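You operate a simulated robot arm through the tools that you are given. There is no shell and no other tool. Be economical: measure what you need, move in short steps, check, and stop when the job is done.

You are at the controls of a simulated robot arm. One attempt, no reset.

TASK
Put one of the foam corners from the top of the tool bench on the silver plate there.

It is judged by the outcome, as a careful person would: the job done as asked, and still so three seconds after it is handed in. It fails if anything else is knocked over, pushed out of place, dropped, spilled or broken.

THE ROBOT
A 6-joint arm with a two-finger parallel gripper, fixed in place. Base frame: the origin is at the foot of the arm, x ahead of it, y to its left, z up; the work surface is at about z = 900. Lengths are in mm, angles in rad, forces in N, time in s.
With the tool pointing down near the work surface it reaches from about 240 to 640 mm from the base axis. Its first joint turns from -1.152 to 1.152 rad. Payload 2.7 kg.
Tool frame: the origin (TCP) lies between the finger pads and is the grasp point; the fingertips stand 23 mm ahead of it; z points along the fingers, y is the line along which they close. The gripper opens to 94 mm. The fingers are 38 mm wide and 10 mm thick; the gripper's body (54 by 96 mm) begins 39 mm behind the TCP.
Orientation is that of the tool frame in the base frame, as [roll, pitch, yaw] about the fixed x, y, z axes, in that order (R = Rz(yaw) Ry(pitch) Rx(roll)). With the fingers straight down and closing along the base's y, the tool's x points along the base's -x, its y along +y and its z along -z.

THE INTERFACE
- The arm moves only by the tool play_rows. Its argument "deltas" is a list of rows, each a list of 5 numbers: the shift along the tool's x, y, z in mm, then the turn about the tool's z in rad, then the gripper command, from -1 (fully open) to 1 (shut), values between in proportion. In form: [[tx, ty, tz, spin, gripper], ...]. A call has 1 to 20 rows; each row is the pose to reach, as a shift and turn from the pose commanded when the call began, along the tool's axes at that moment. Each row takes 0.2 s and may step no farther than 50 mm and 0.15 rad from the row before; otherwise, or with a gripper value out of range, the whole call is refused. Where a pose cannot be reached the arm comes as near as it can. A force on the tool above 40 N (or 10 N above the force at the start of the call, whichever is more), or a blocked arm, ends the call early, and 0.2 s more pass. The fingers move at their own pace (about 45 mm/s each) and stop on an object; they squeeze with about 37 N. The grip force told is the motor's: it shows also when the fingers shut on nothing. Time passes only in rows, and 0.2 s behind the last, so rows that repeat a pose let the fingers close. The reply holds the time, the measured pose of the TCP, the force on the tool along the base axes, the opening and the grip force, in the units named above and with some noise, and new pictures: "views" is both (left out), scene, wrist or none.
- Cameras (640 x 400 px; columns grow to the right, rows downward): "scene" is fixed at [82.5, -448.5, 1390.2]; the picture's right is [0.63, -0.78, 0.00], its down [-0.56, -0.45, -0.70] and it looks along [0.55, 0.44, -0.71] (base axes); focal length 235 px, centre (320, 200). "wrist" rides on the gripper at [-39, 0, -44] in the tool frame; the picture's right is [0.00, -1.00, 0.00], its down [0.97, 0.00, -0.24] and it looks along [0.24, 0.00, 0.97] (tool axes); focal length 218 px, centre (320, 200). There is no depth. A picture from a camera that has moved, and an enlarged one, comes with that camera's place and axes in the base frame and with its lens.
- enlarge(camera, box): a new picture of the part [left, top, right, bottom] of that camera's present view, enlarged. The clock stands still meanwhile.
- hand_in(): hands the job in; it is judged then, once.

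Go step by step. Nothing tells you positions but the pictures and the camera data: compare them with the known pose of the tool, close in by small moves and look again before you grip or let go. The budget is 90 turns and 170 pictures, counting those below and the enlarged ones. Unless the task says otherwise, let go and move clear before handing in, and close with one line.

The tools are called after ">>>" as a command line: name --pt "numbers of a row" for each row, then --argument value for the rest, lists and objects as JSON in quotes. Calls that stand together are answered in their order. play_rows: Moves the arm, as the interface text tells. Its arguments: {"type":"object","properties":{"deltas":{"type":"array","items":{"type":"array","items":{"type":"number"}}},"views":{"type":"string","enum":["both","scene","wrist","none"]}},"required":["deltas"]} The other tools are called the same way: enlarge (camera, box) takes an enlarged picture of a part of a camera's view; hand_in () hands the job in.

At the start:

```text
time: 0.0
eef_pos: [388.9, -146.6, 1175.9]
tcp_rot: [3.141, 0.003, -3.14]
ft_force: [-0.4, -1.3, 0.1]
grip_width: 93.9
grasp_force: 0.1
```

scene: 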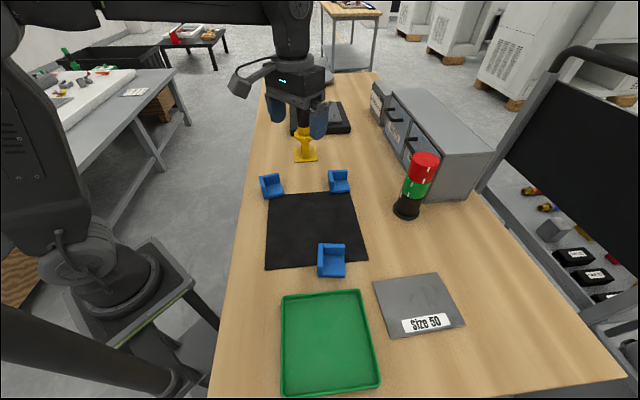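
wrist: 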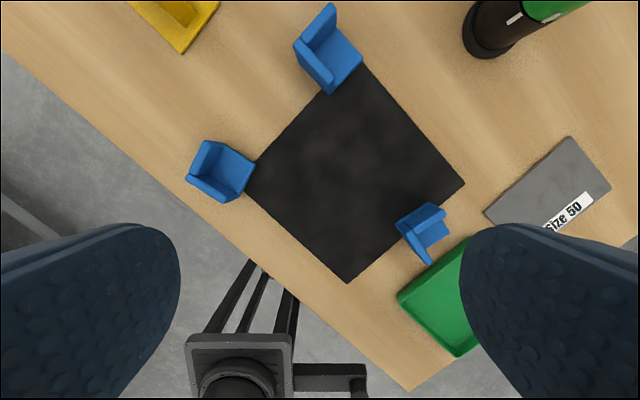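

I see three blue foam corners around the black mat, the grey "Size 50" plate at about (352, -485), and the nearest corner at about (306, -300). I'll look closer at them.

>>> enlarge --camera "scene" --box '[240, 160, 480, 350]'

>>> enlarge --camera "wrist" --box '[360, 120, 640, 295]'

>>> enlarge --camera "wrist" --box '[160, 0, 400, 220]'

```text
2.11 times, centred on (360, 255) of scene
camera zoom: at [82.5, -448.5, 1390.2], right [0.63, -0.78, 0.0], down [-0.56, -0.45, -0.7], along [0.55, 0.44, -0.71], focal length 495 px, centre (236, 84)
```

zoom: 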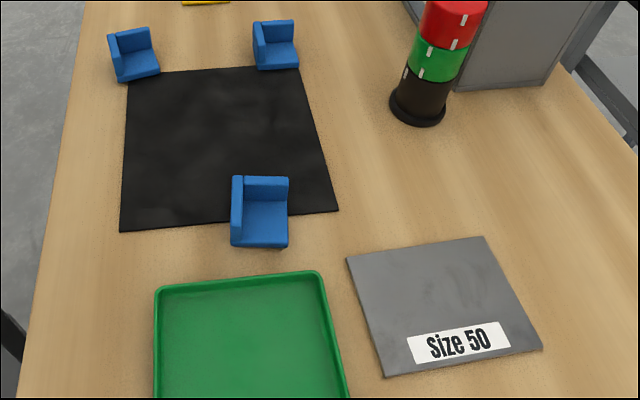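

```text
2.29 times, centred on (500, 208) of wrist
camera zoom: at [427.4, -146.1, 1219.6], right [0.0, -1.0, 0.0], down [-0.97, 0.0, 0.24], along [-0.24, 0.0, -0.97], focal length 499 px, centre (-91, 183)
```

zoom: 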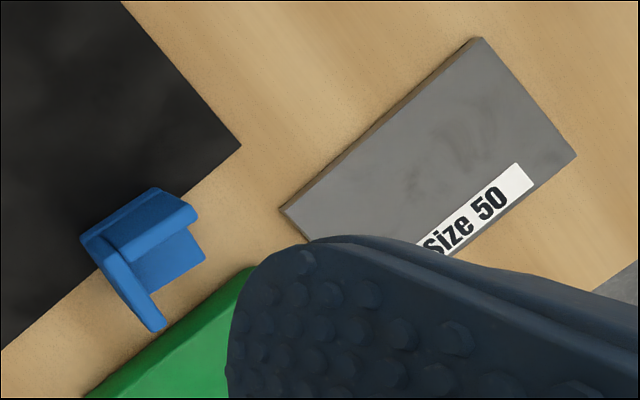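

```text
1.82 times, centred on (280, 110) of wrist
camera zoom: at [427.4, -146.1, 1219.6], right [0.0, -1.0, 0.0], down [-0.97, 0.0, 0.24], along [-0.24, 0.0, -0.97], focal length 397 px, centre (393, 364)
```

zoom: 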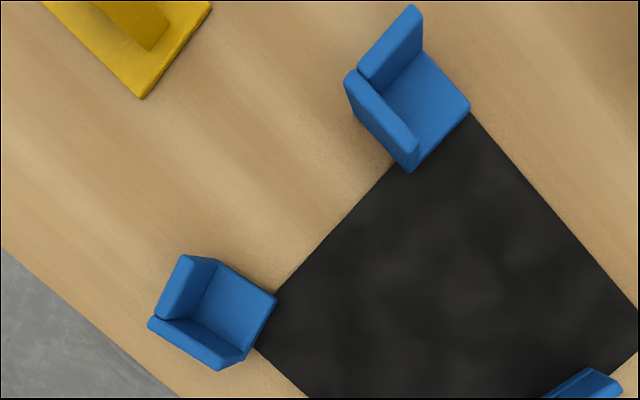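

The near corner has a floor plate and two walls, and it is aligned with the mat at about 45°. I'll move above it and turn the gripper so it closes along the mat's near edge.

>>> play_rows --pt "10 -19 0 -0.131 -1" --pt "24 -45 0 -0.262 -1" --pt "40 -75 10 -0.393 -1" --pt "56 -105 30 -0.524 -1" --pt "70 -132 60 -0.655 -1" --pt "83 -153 85 -0.785 -1" --pt "83 -153 85 -0.785 -1"

```text
time: 1.6
eef_pos: [305.6, -299.6, 1089.2]
tcp_rot: [-3.142, 0.001, -2.355]
ft_force: [0.7, 0.4, -0.6]
grip_width: 94.0
grasp_force: 0.1
camera wrist: at [334.1, -271.7, 1133.9], right [0.71, -0.71, 0.0], down [-0.69, -0.69, 0.24], along [-0.17, -0.17, -0.97], focal length 218 px, centre (320, 200)
```

scene: 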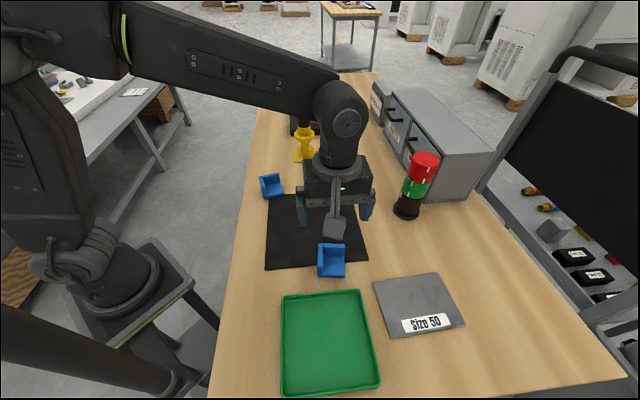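
wrist: 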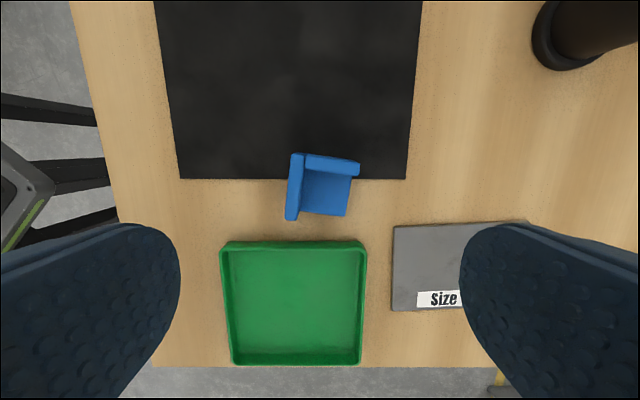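

The corner sits just below the image centre and is turned slightly clockwise. I'll measure it in an enlarged view.

>>> enlarge --camera "wrist" --box '[260, 135, 388, 235]'

```text
4.00 times, centred on (324, 185) of wrist
camera zoom: at [334.1, -271.7, 1133.9], right [0.71, -0.71, 0.0], down [-0.69, -0.69, 0.24], along [-0.17, -0.17, -0.97], focal length 873 px, centre (304, 260)
```

zoom: 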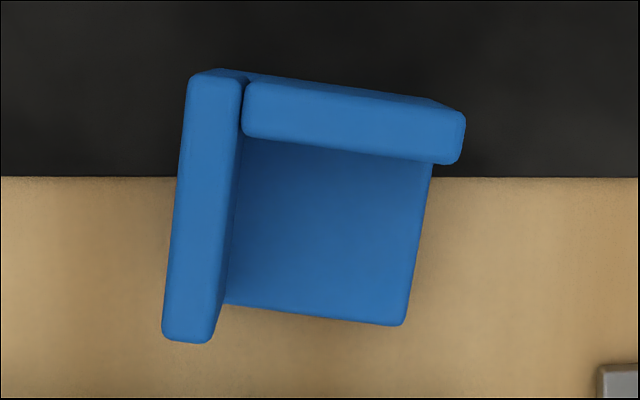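

The piece is about 60 mm square with walls up to about z 945, turned about 7°. Its centre is near (308, -301). I'll align with it, shifting a little toward the back wall, and come down partway.

>>> play_rows --pt "-4 -2 20 0.06 -1" --pt "-9 -3.6 50 0.126 -1" --pt "-9 -3.6 85 0.126 -1" --pt "-9 -3.6 110 0.126 -1" --pt "-9 -3.6 110 0.126 -1"

```text
time: 2.8
eef_pos: [316.6, -296.3, 979.0]
tcp_rot: [-3.142, 0.002, -2.48]
ft_force: [0.1, 0.3, -0.4]
grip_width: 93.9
grasp_force: 0.0
camera wrist: at [346.7, -272.5, 1022.2], right [0.61, -0.79, 0.0], down [-0.77, -0.6, 0.24], along [-0.19, -0.15, -0.97], focal length 218 px, centre (320, 200)
```

scene: 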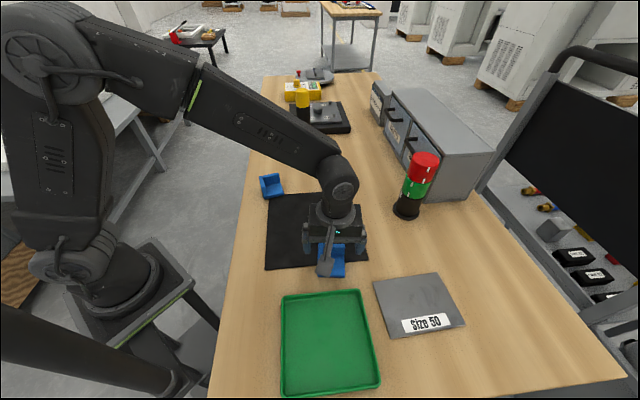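
wrist: 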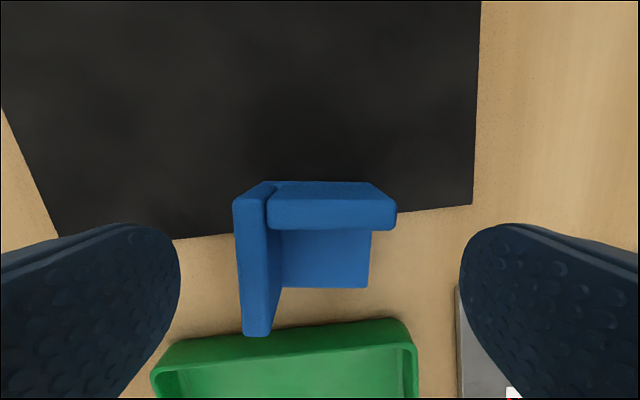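

The gripper is centred across the piece and its walls are parallel to the pads. I'll go straight down to TCP z of about 931.

>>> play_rows --pt "0 0 20 0 -1" --pt "0 0 38 0 -1" --pt "0 0 48 0 -1" --pt "0 0 48 0 -1"

```text
time: 3.8
eef_pos: [316.1, -295.0, 933.9]
tcp_rot: [3.141, 0.001, -2.484]
ft_force: [0.5, 0.3, 0.2]
grip_width: 94.0
grasp_force: 0.1
camera wrist: at [345.9, -271.7, 976.8], right [0.61, -0.79, 0.0], down [-0.77, -0.6, 0.24], along [-0.19, -0.15, -0.97], focal length 218 px, centre (320, 200)
```

scene: 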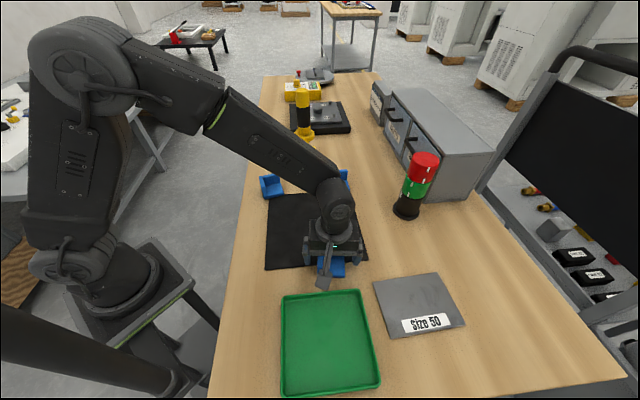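
wrist: 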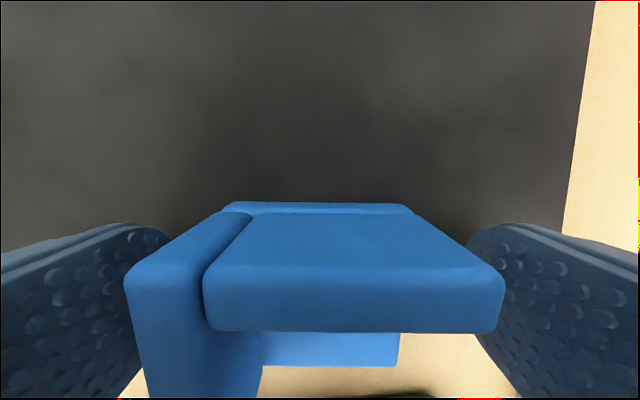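

The fingers straddle the piece and touch nothing. I'll close on it.

>>> play_rows --pt "0 0 0 0 0" --pt "0 0 0 0 0.5" --pt "0 0 0 0 1" --pt "0 0 0 0 1" --pt "0 0 0 0 1" --pt "0 0 0 0 1"

```text
time: 5.2
eef_pos: [315.0, -294.4, 932.3]
tcp_rot: [3.142, 0.001, -2.482]
ft_force: [-0.2, 0.0, 1.1]
grip_width: 58.6
grasp_force: 36.9
camera wrist: at [346.0, -271.7, 977.1], right [0.61, -0.79, 0.0], down [-0.77, -0.6, 0.24], along [-0.19, -0.15, -0.97], focal length 218 px, centre (320, 200)
```

scene: 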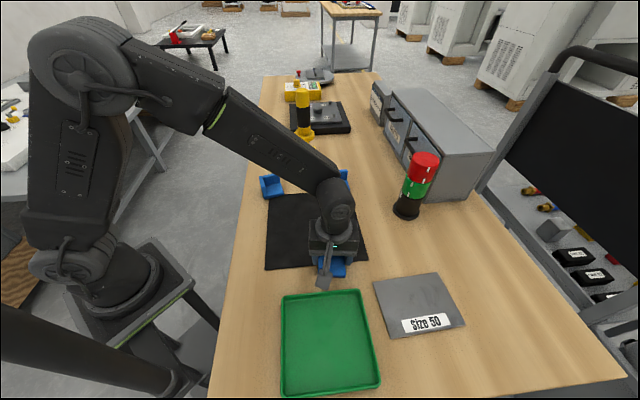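
wrist: 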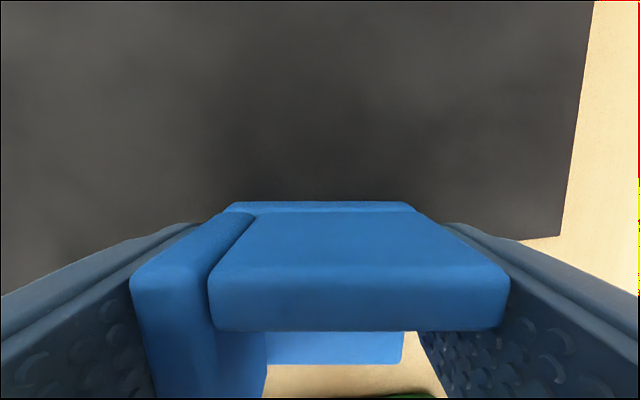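

It is held firmly at 58.6 mm. I'll lift straight up.

>>> play_rows --pt "0 0 -10 0 1" --pt "0 0 -30 0 1" --pt "0 0 -60 0 1" --pt "0 0 -90 0 1" --pt "0 0 -90 0 1"

```text
time: 6.4
eef_pos: [313.6, -295.0, 1024.1]
tcp_rot: [3.14, 0.003, -2.481]
ft_force: [-0.1, -0.7, 0.1]
grip_width: 58.8
grasp_force: 36.8
camera wrist: at [344.8, -271.1, 1067.8], right [0.61, -0.79, 0.0], down [-0.77, -0.6, 0.24], along [-0.19, -0.15, -0.97], focal length 218 px, centre (320, 200)
```

scene: 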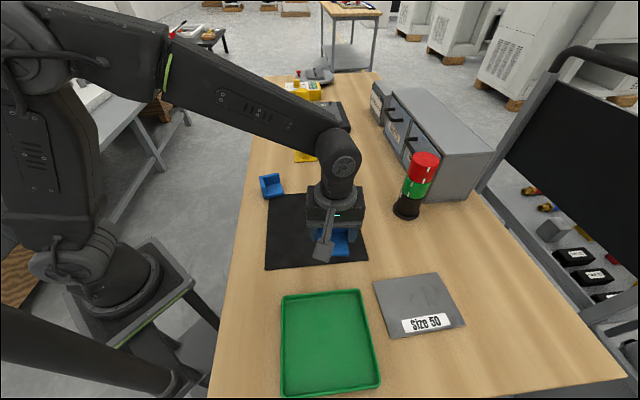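
wrist: 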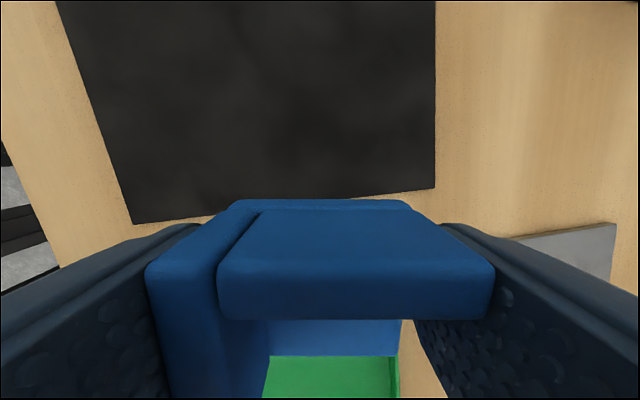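

It is lifted clean. The plate spans about (337,-393), (444,-497), (365,-574) and (255,-467), so its centre is about (350,-483). I'll carry the piece above it and square it with the plate.

>>> play_rows --pt "8 -19 0 -0.02 1" --pt "20 -47 0 -0.05 1" --pt "35 -84 0 -0.08 1" --pt "52 -124 0 -0.11 1" --pt "64 -152 0 -0.126 1" --pt "70.4 -168.2 0 -0.126 1" --pt "70.4 -168.2 0 -0.126 1"

```text
time: 8.0
eef_pos: [362.8, -472.6, 1021.9]
tcp_rot: [-3.141, 0.002, -2.355]
ft_force: [-0.3, 0.3, -0.9]
grip_width: 58.5
grasp_force: 38.0
camera wrist: at [389.5, -444.4, 1065.5], right [0.71, -0.71, 0.0], down [-0.69, -0.69, 0.24], along [-0.17, -0.17, -0.97], focal length 218 px, centre (320, 200)
```

scene: 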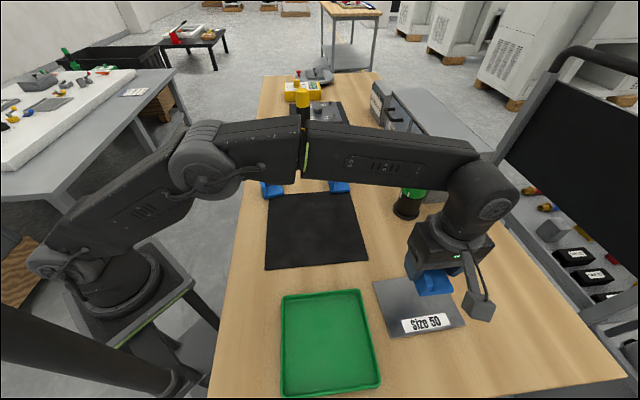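
wrist: 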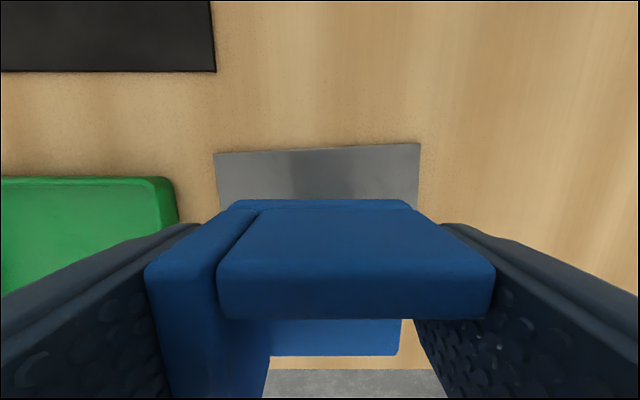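

The plate is centred under the piece, with a margin of about 18 mm or more on every side. I'll descend most of the way.

>>> play_rows --pt "0 0 15 0 1" --pt "0 0 35 0 1" --pt "0 0 55 0 1" --pt "0 0 70 0 1" --pt "0 0 70 0 1"

>>> enlarge --camera "scene" --box '[350, 230, 510, 350]'

```text
time: 9.2
eef_pos: [363.8, -472.0, 953.2]
tcp_rot: [-3.14, 0.001, -2.354]
ft_force: [-0.2, 0.1, -0.4]
grip_width: 58.6
grasp_force: 37.0
camera wrist: at [390.4, -444.0, 996.4], right [0.71, -0.71, 0.0], down [-0.69, -0.69, 0.24], along [-0.17, -0.17, -0.97], focal length 218 px, centre (320, 200)
```

scene: 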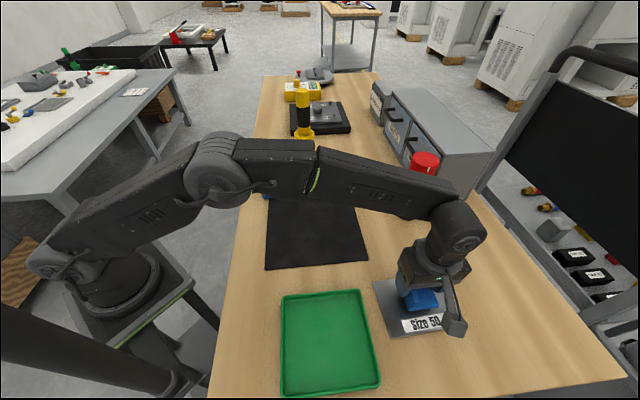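
wrist: 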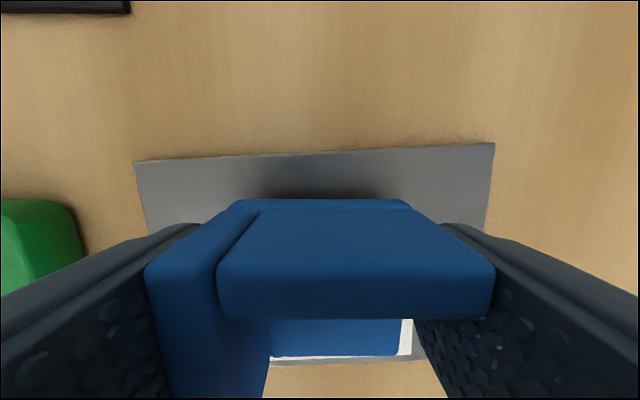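

```text
3.33 times, centred on (430, 290) of scene
camera zoom: at [82.5, -448.5, 1390.2], right [0.63, -0.78, 0.0], down [-0.56, -0.45, -0.7], along [0.55, 0.44, -0.71], focal length 784 px, centre (-47, -100)
```

zoom: 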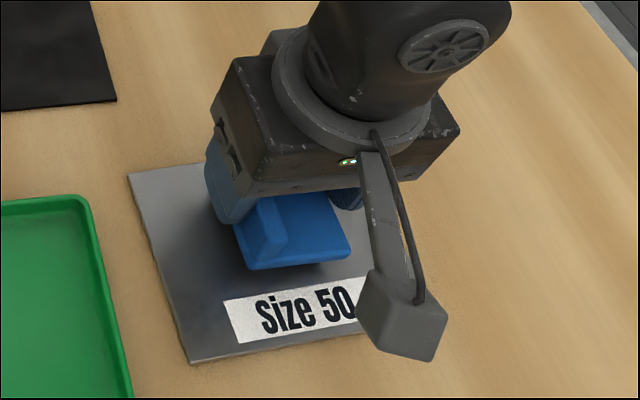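

The piece is well inside the plate, a short way above it. I'll lower slowly until it touches.

>>> play_rows --pt "0 0 4 0 1" --pt "0 0 8 0 1" --pt "0 0 10 0 1" --pt "0 0 12 0 1" --pt "0 0 13 0 1" --pt "0 0 14 0 1" --pt "0 0 14 0 1"

>>> enlarge --camera "scene" --box '[350, 230, 510, 350]'

```text
time: 10.8
eef_pos: [362.4, -471.7, 939.1]
tcp_rot: [-3.139, 0.001, -2.354]
ft_force: [-1.0, -0.9, 1.3]
grip_width: 58.5
grasp_force: 37.1
camera wrist: at [390.0, -443.6, 982.4], right [0.71, -0.71, 0.0], down [-0.69, -0.69, 0.24], along [-0.17, -0.17, -0.97], focal length 218 px, centre (320, 200)
```

scene: 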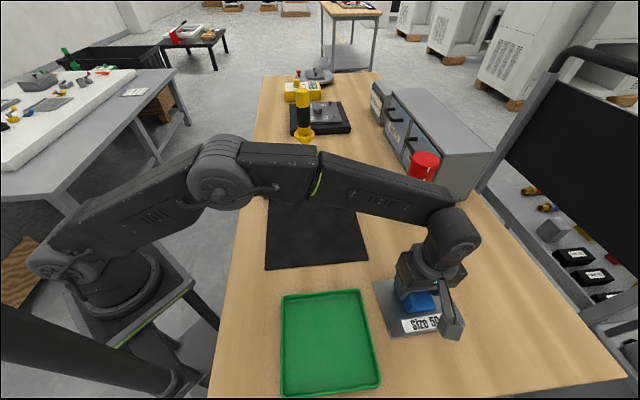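
wrist: 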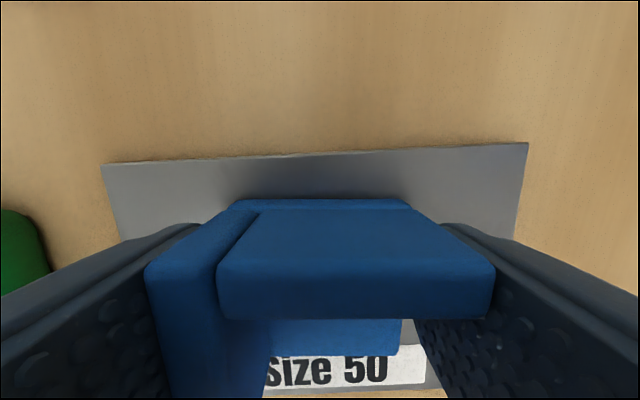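

```text
3.33 times, centred on (430, 290) of scene
camera zoom: at [82.5, -448.5, 1390.2], right [0.63, -0.78, 0.0], down [-0.56, -0.45, -0.7], along [0.55, 0.44, -0.71], focal length 784 px, centre (-47, -100)
```

zoom: 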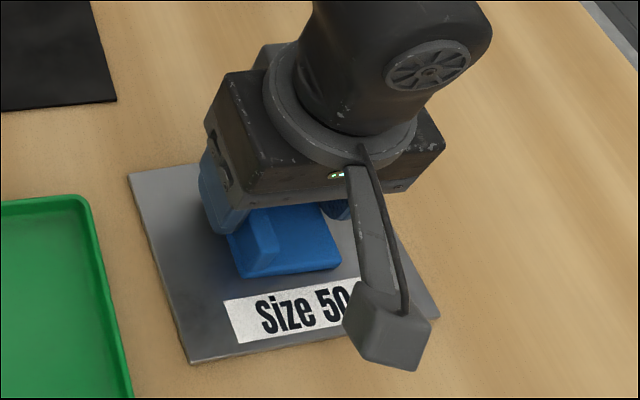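

No contact yet, and the piece is a few millimetres above the plate. I'll keep lowering in 1 mm steps.

>>> play_rows --pt "0 0 1 0 1" --pt "0 0 2 0 1" --pt "0 0 3 0 1" --pt "0 0 3 0 1" --views "none"

```text
time: 11.8
eef_pos: [363.8, -472.1, 939.0]
tcp_rot: [-3.135, 0.0, -2.355]
ft_force: [0.5, 0.6, 19.7]
grip_width: 58.7
grasp_force: 37.3
```

It made contact at about z 938.5, with 20 N upward. I'll ease back up to take off the load and then open gently.

>>> play_rows --pt "0 0 -1 0 1" --pt "0 0 -2.5 0 1" --pt "0 0 -2.5 0 1" --views "none"

```text
time: 12.6
eef_pos: [363.6, -471.1, 937.9]
tcp_rot: [3.141, 0.002, -2.357]
ft_force: [2.5, -2.1, 8.9]
grip_width: 59.2
grasp_force: 36.4
```

The piece is resting lightly on the plate, so I'll open the gripper now.

>>> play_rows --pt "0 0 0 0 0.2" --pt "0 0 0 0 0" --pt "0 0 0 0 -0.5" --pt "0 0 0 0 -1" --pt "0 0 0 0 -1" --pt "0 0 0 0 -1"

```text
time: 14.0
eef_pos: [362.1, -471.5, 938.9]
tcp_rot: [3.14, 0.003, -2.354]
ft_force: [0.3, -0.1, 0.4]
grip_width: 93.9
grasp_force: 0.0
camera wrist: at [389.7, -444.0, 982.4], right [0.71, -0.71, 0.0], down [-0.69, -0.69, 0.24], along [-0.17, -0.17, -0.97], focal length 218 px, centre (320, 200)
```

scene: 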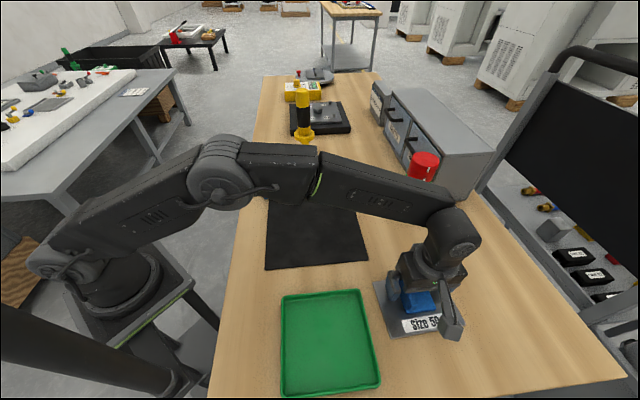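
wrist: 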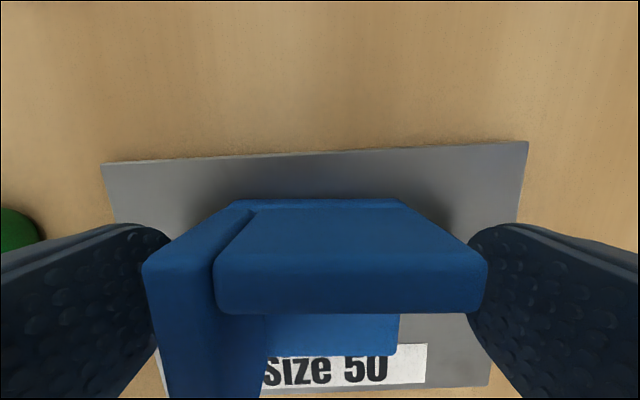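

It is released and the piece stands on the plate. I'll lift straight up and back off toward the arm.

>>> play_rows --pt "0 0 -8 0 -1" --pt "0 0 -25 0 -1" --pt "0 0 -60 0 -1" --pt "0 0 -100 0 -1" --pt "0 0 -140 0 -1" --pt "-10 30 -165 0 -1" --pt "-20 70 -180 0 -1" --pt "-25 110 -180 0 -1" --pt "-25 150 -180 0 -1" --pt "-25 150 -180 0 -1"

>>> enlarge --camera "scene" --box '[240, 160, 480, 350]'

```text
time: 16.2
eef_pos: [272.5, -347.9, 1118.4]
tcp_rot: [-3.139, 0.002, -2.354]
ft_force: [0.0, -0.2, -0.1]
grip_width: 94.0
grasp_force: 0.1
camera wrist: at [299.4, -319.6, 1162.2], right [0.71, -0.71, 0.0], down [-0.69, -0.69, 0.24], along [-0.17, -0.17, -0.97], focal length 218 px, centre (320, 200)
```

scene: 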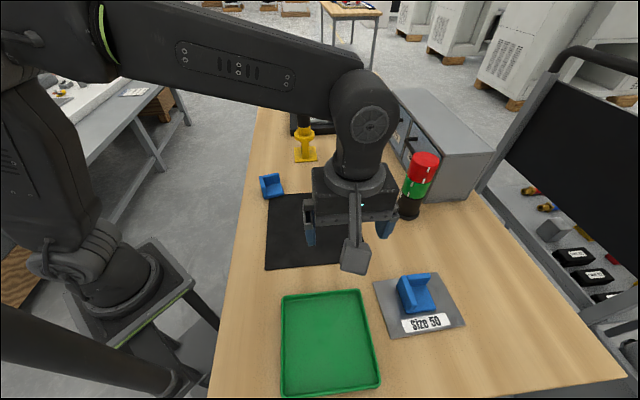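
wrist: 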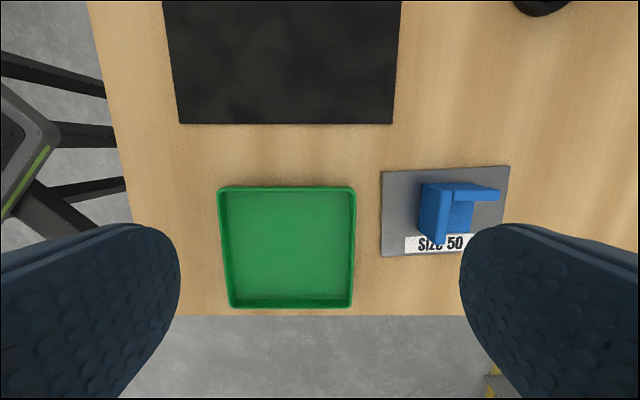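

```text
2.11 times, centred on (360, 255) of scene
camera zoom: at [82.5, -448.5, 1390.2], right [0.63, -0.78, 0.0], down [-0.56, -0.45, -0.7], along [0.55, 0.44, -0.71], focal length 495 px, centre (236, 84)
```

zoom: 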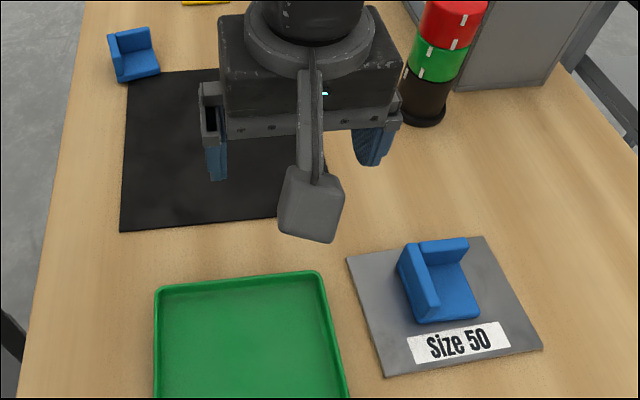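

The corner stands upright, fully on the plate. The plate, tray and mat have not moved, and the arm is clear, so I'm handing in.

>>> hand_in

```text
The job is handed in.
```

One blue foam corner is on the silver "Size 50" plate, released and upright, and the final pictures show nothing else disturbed.
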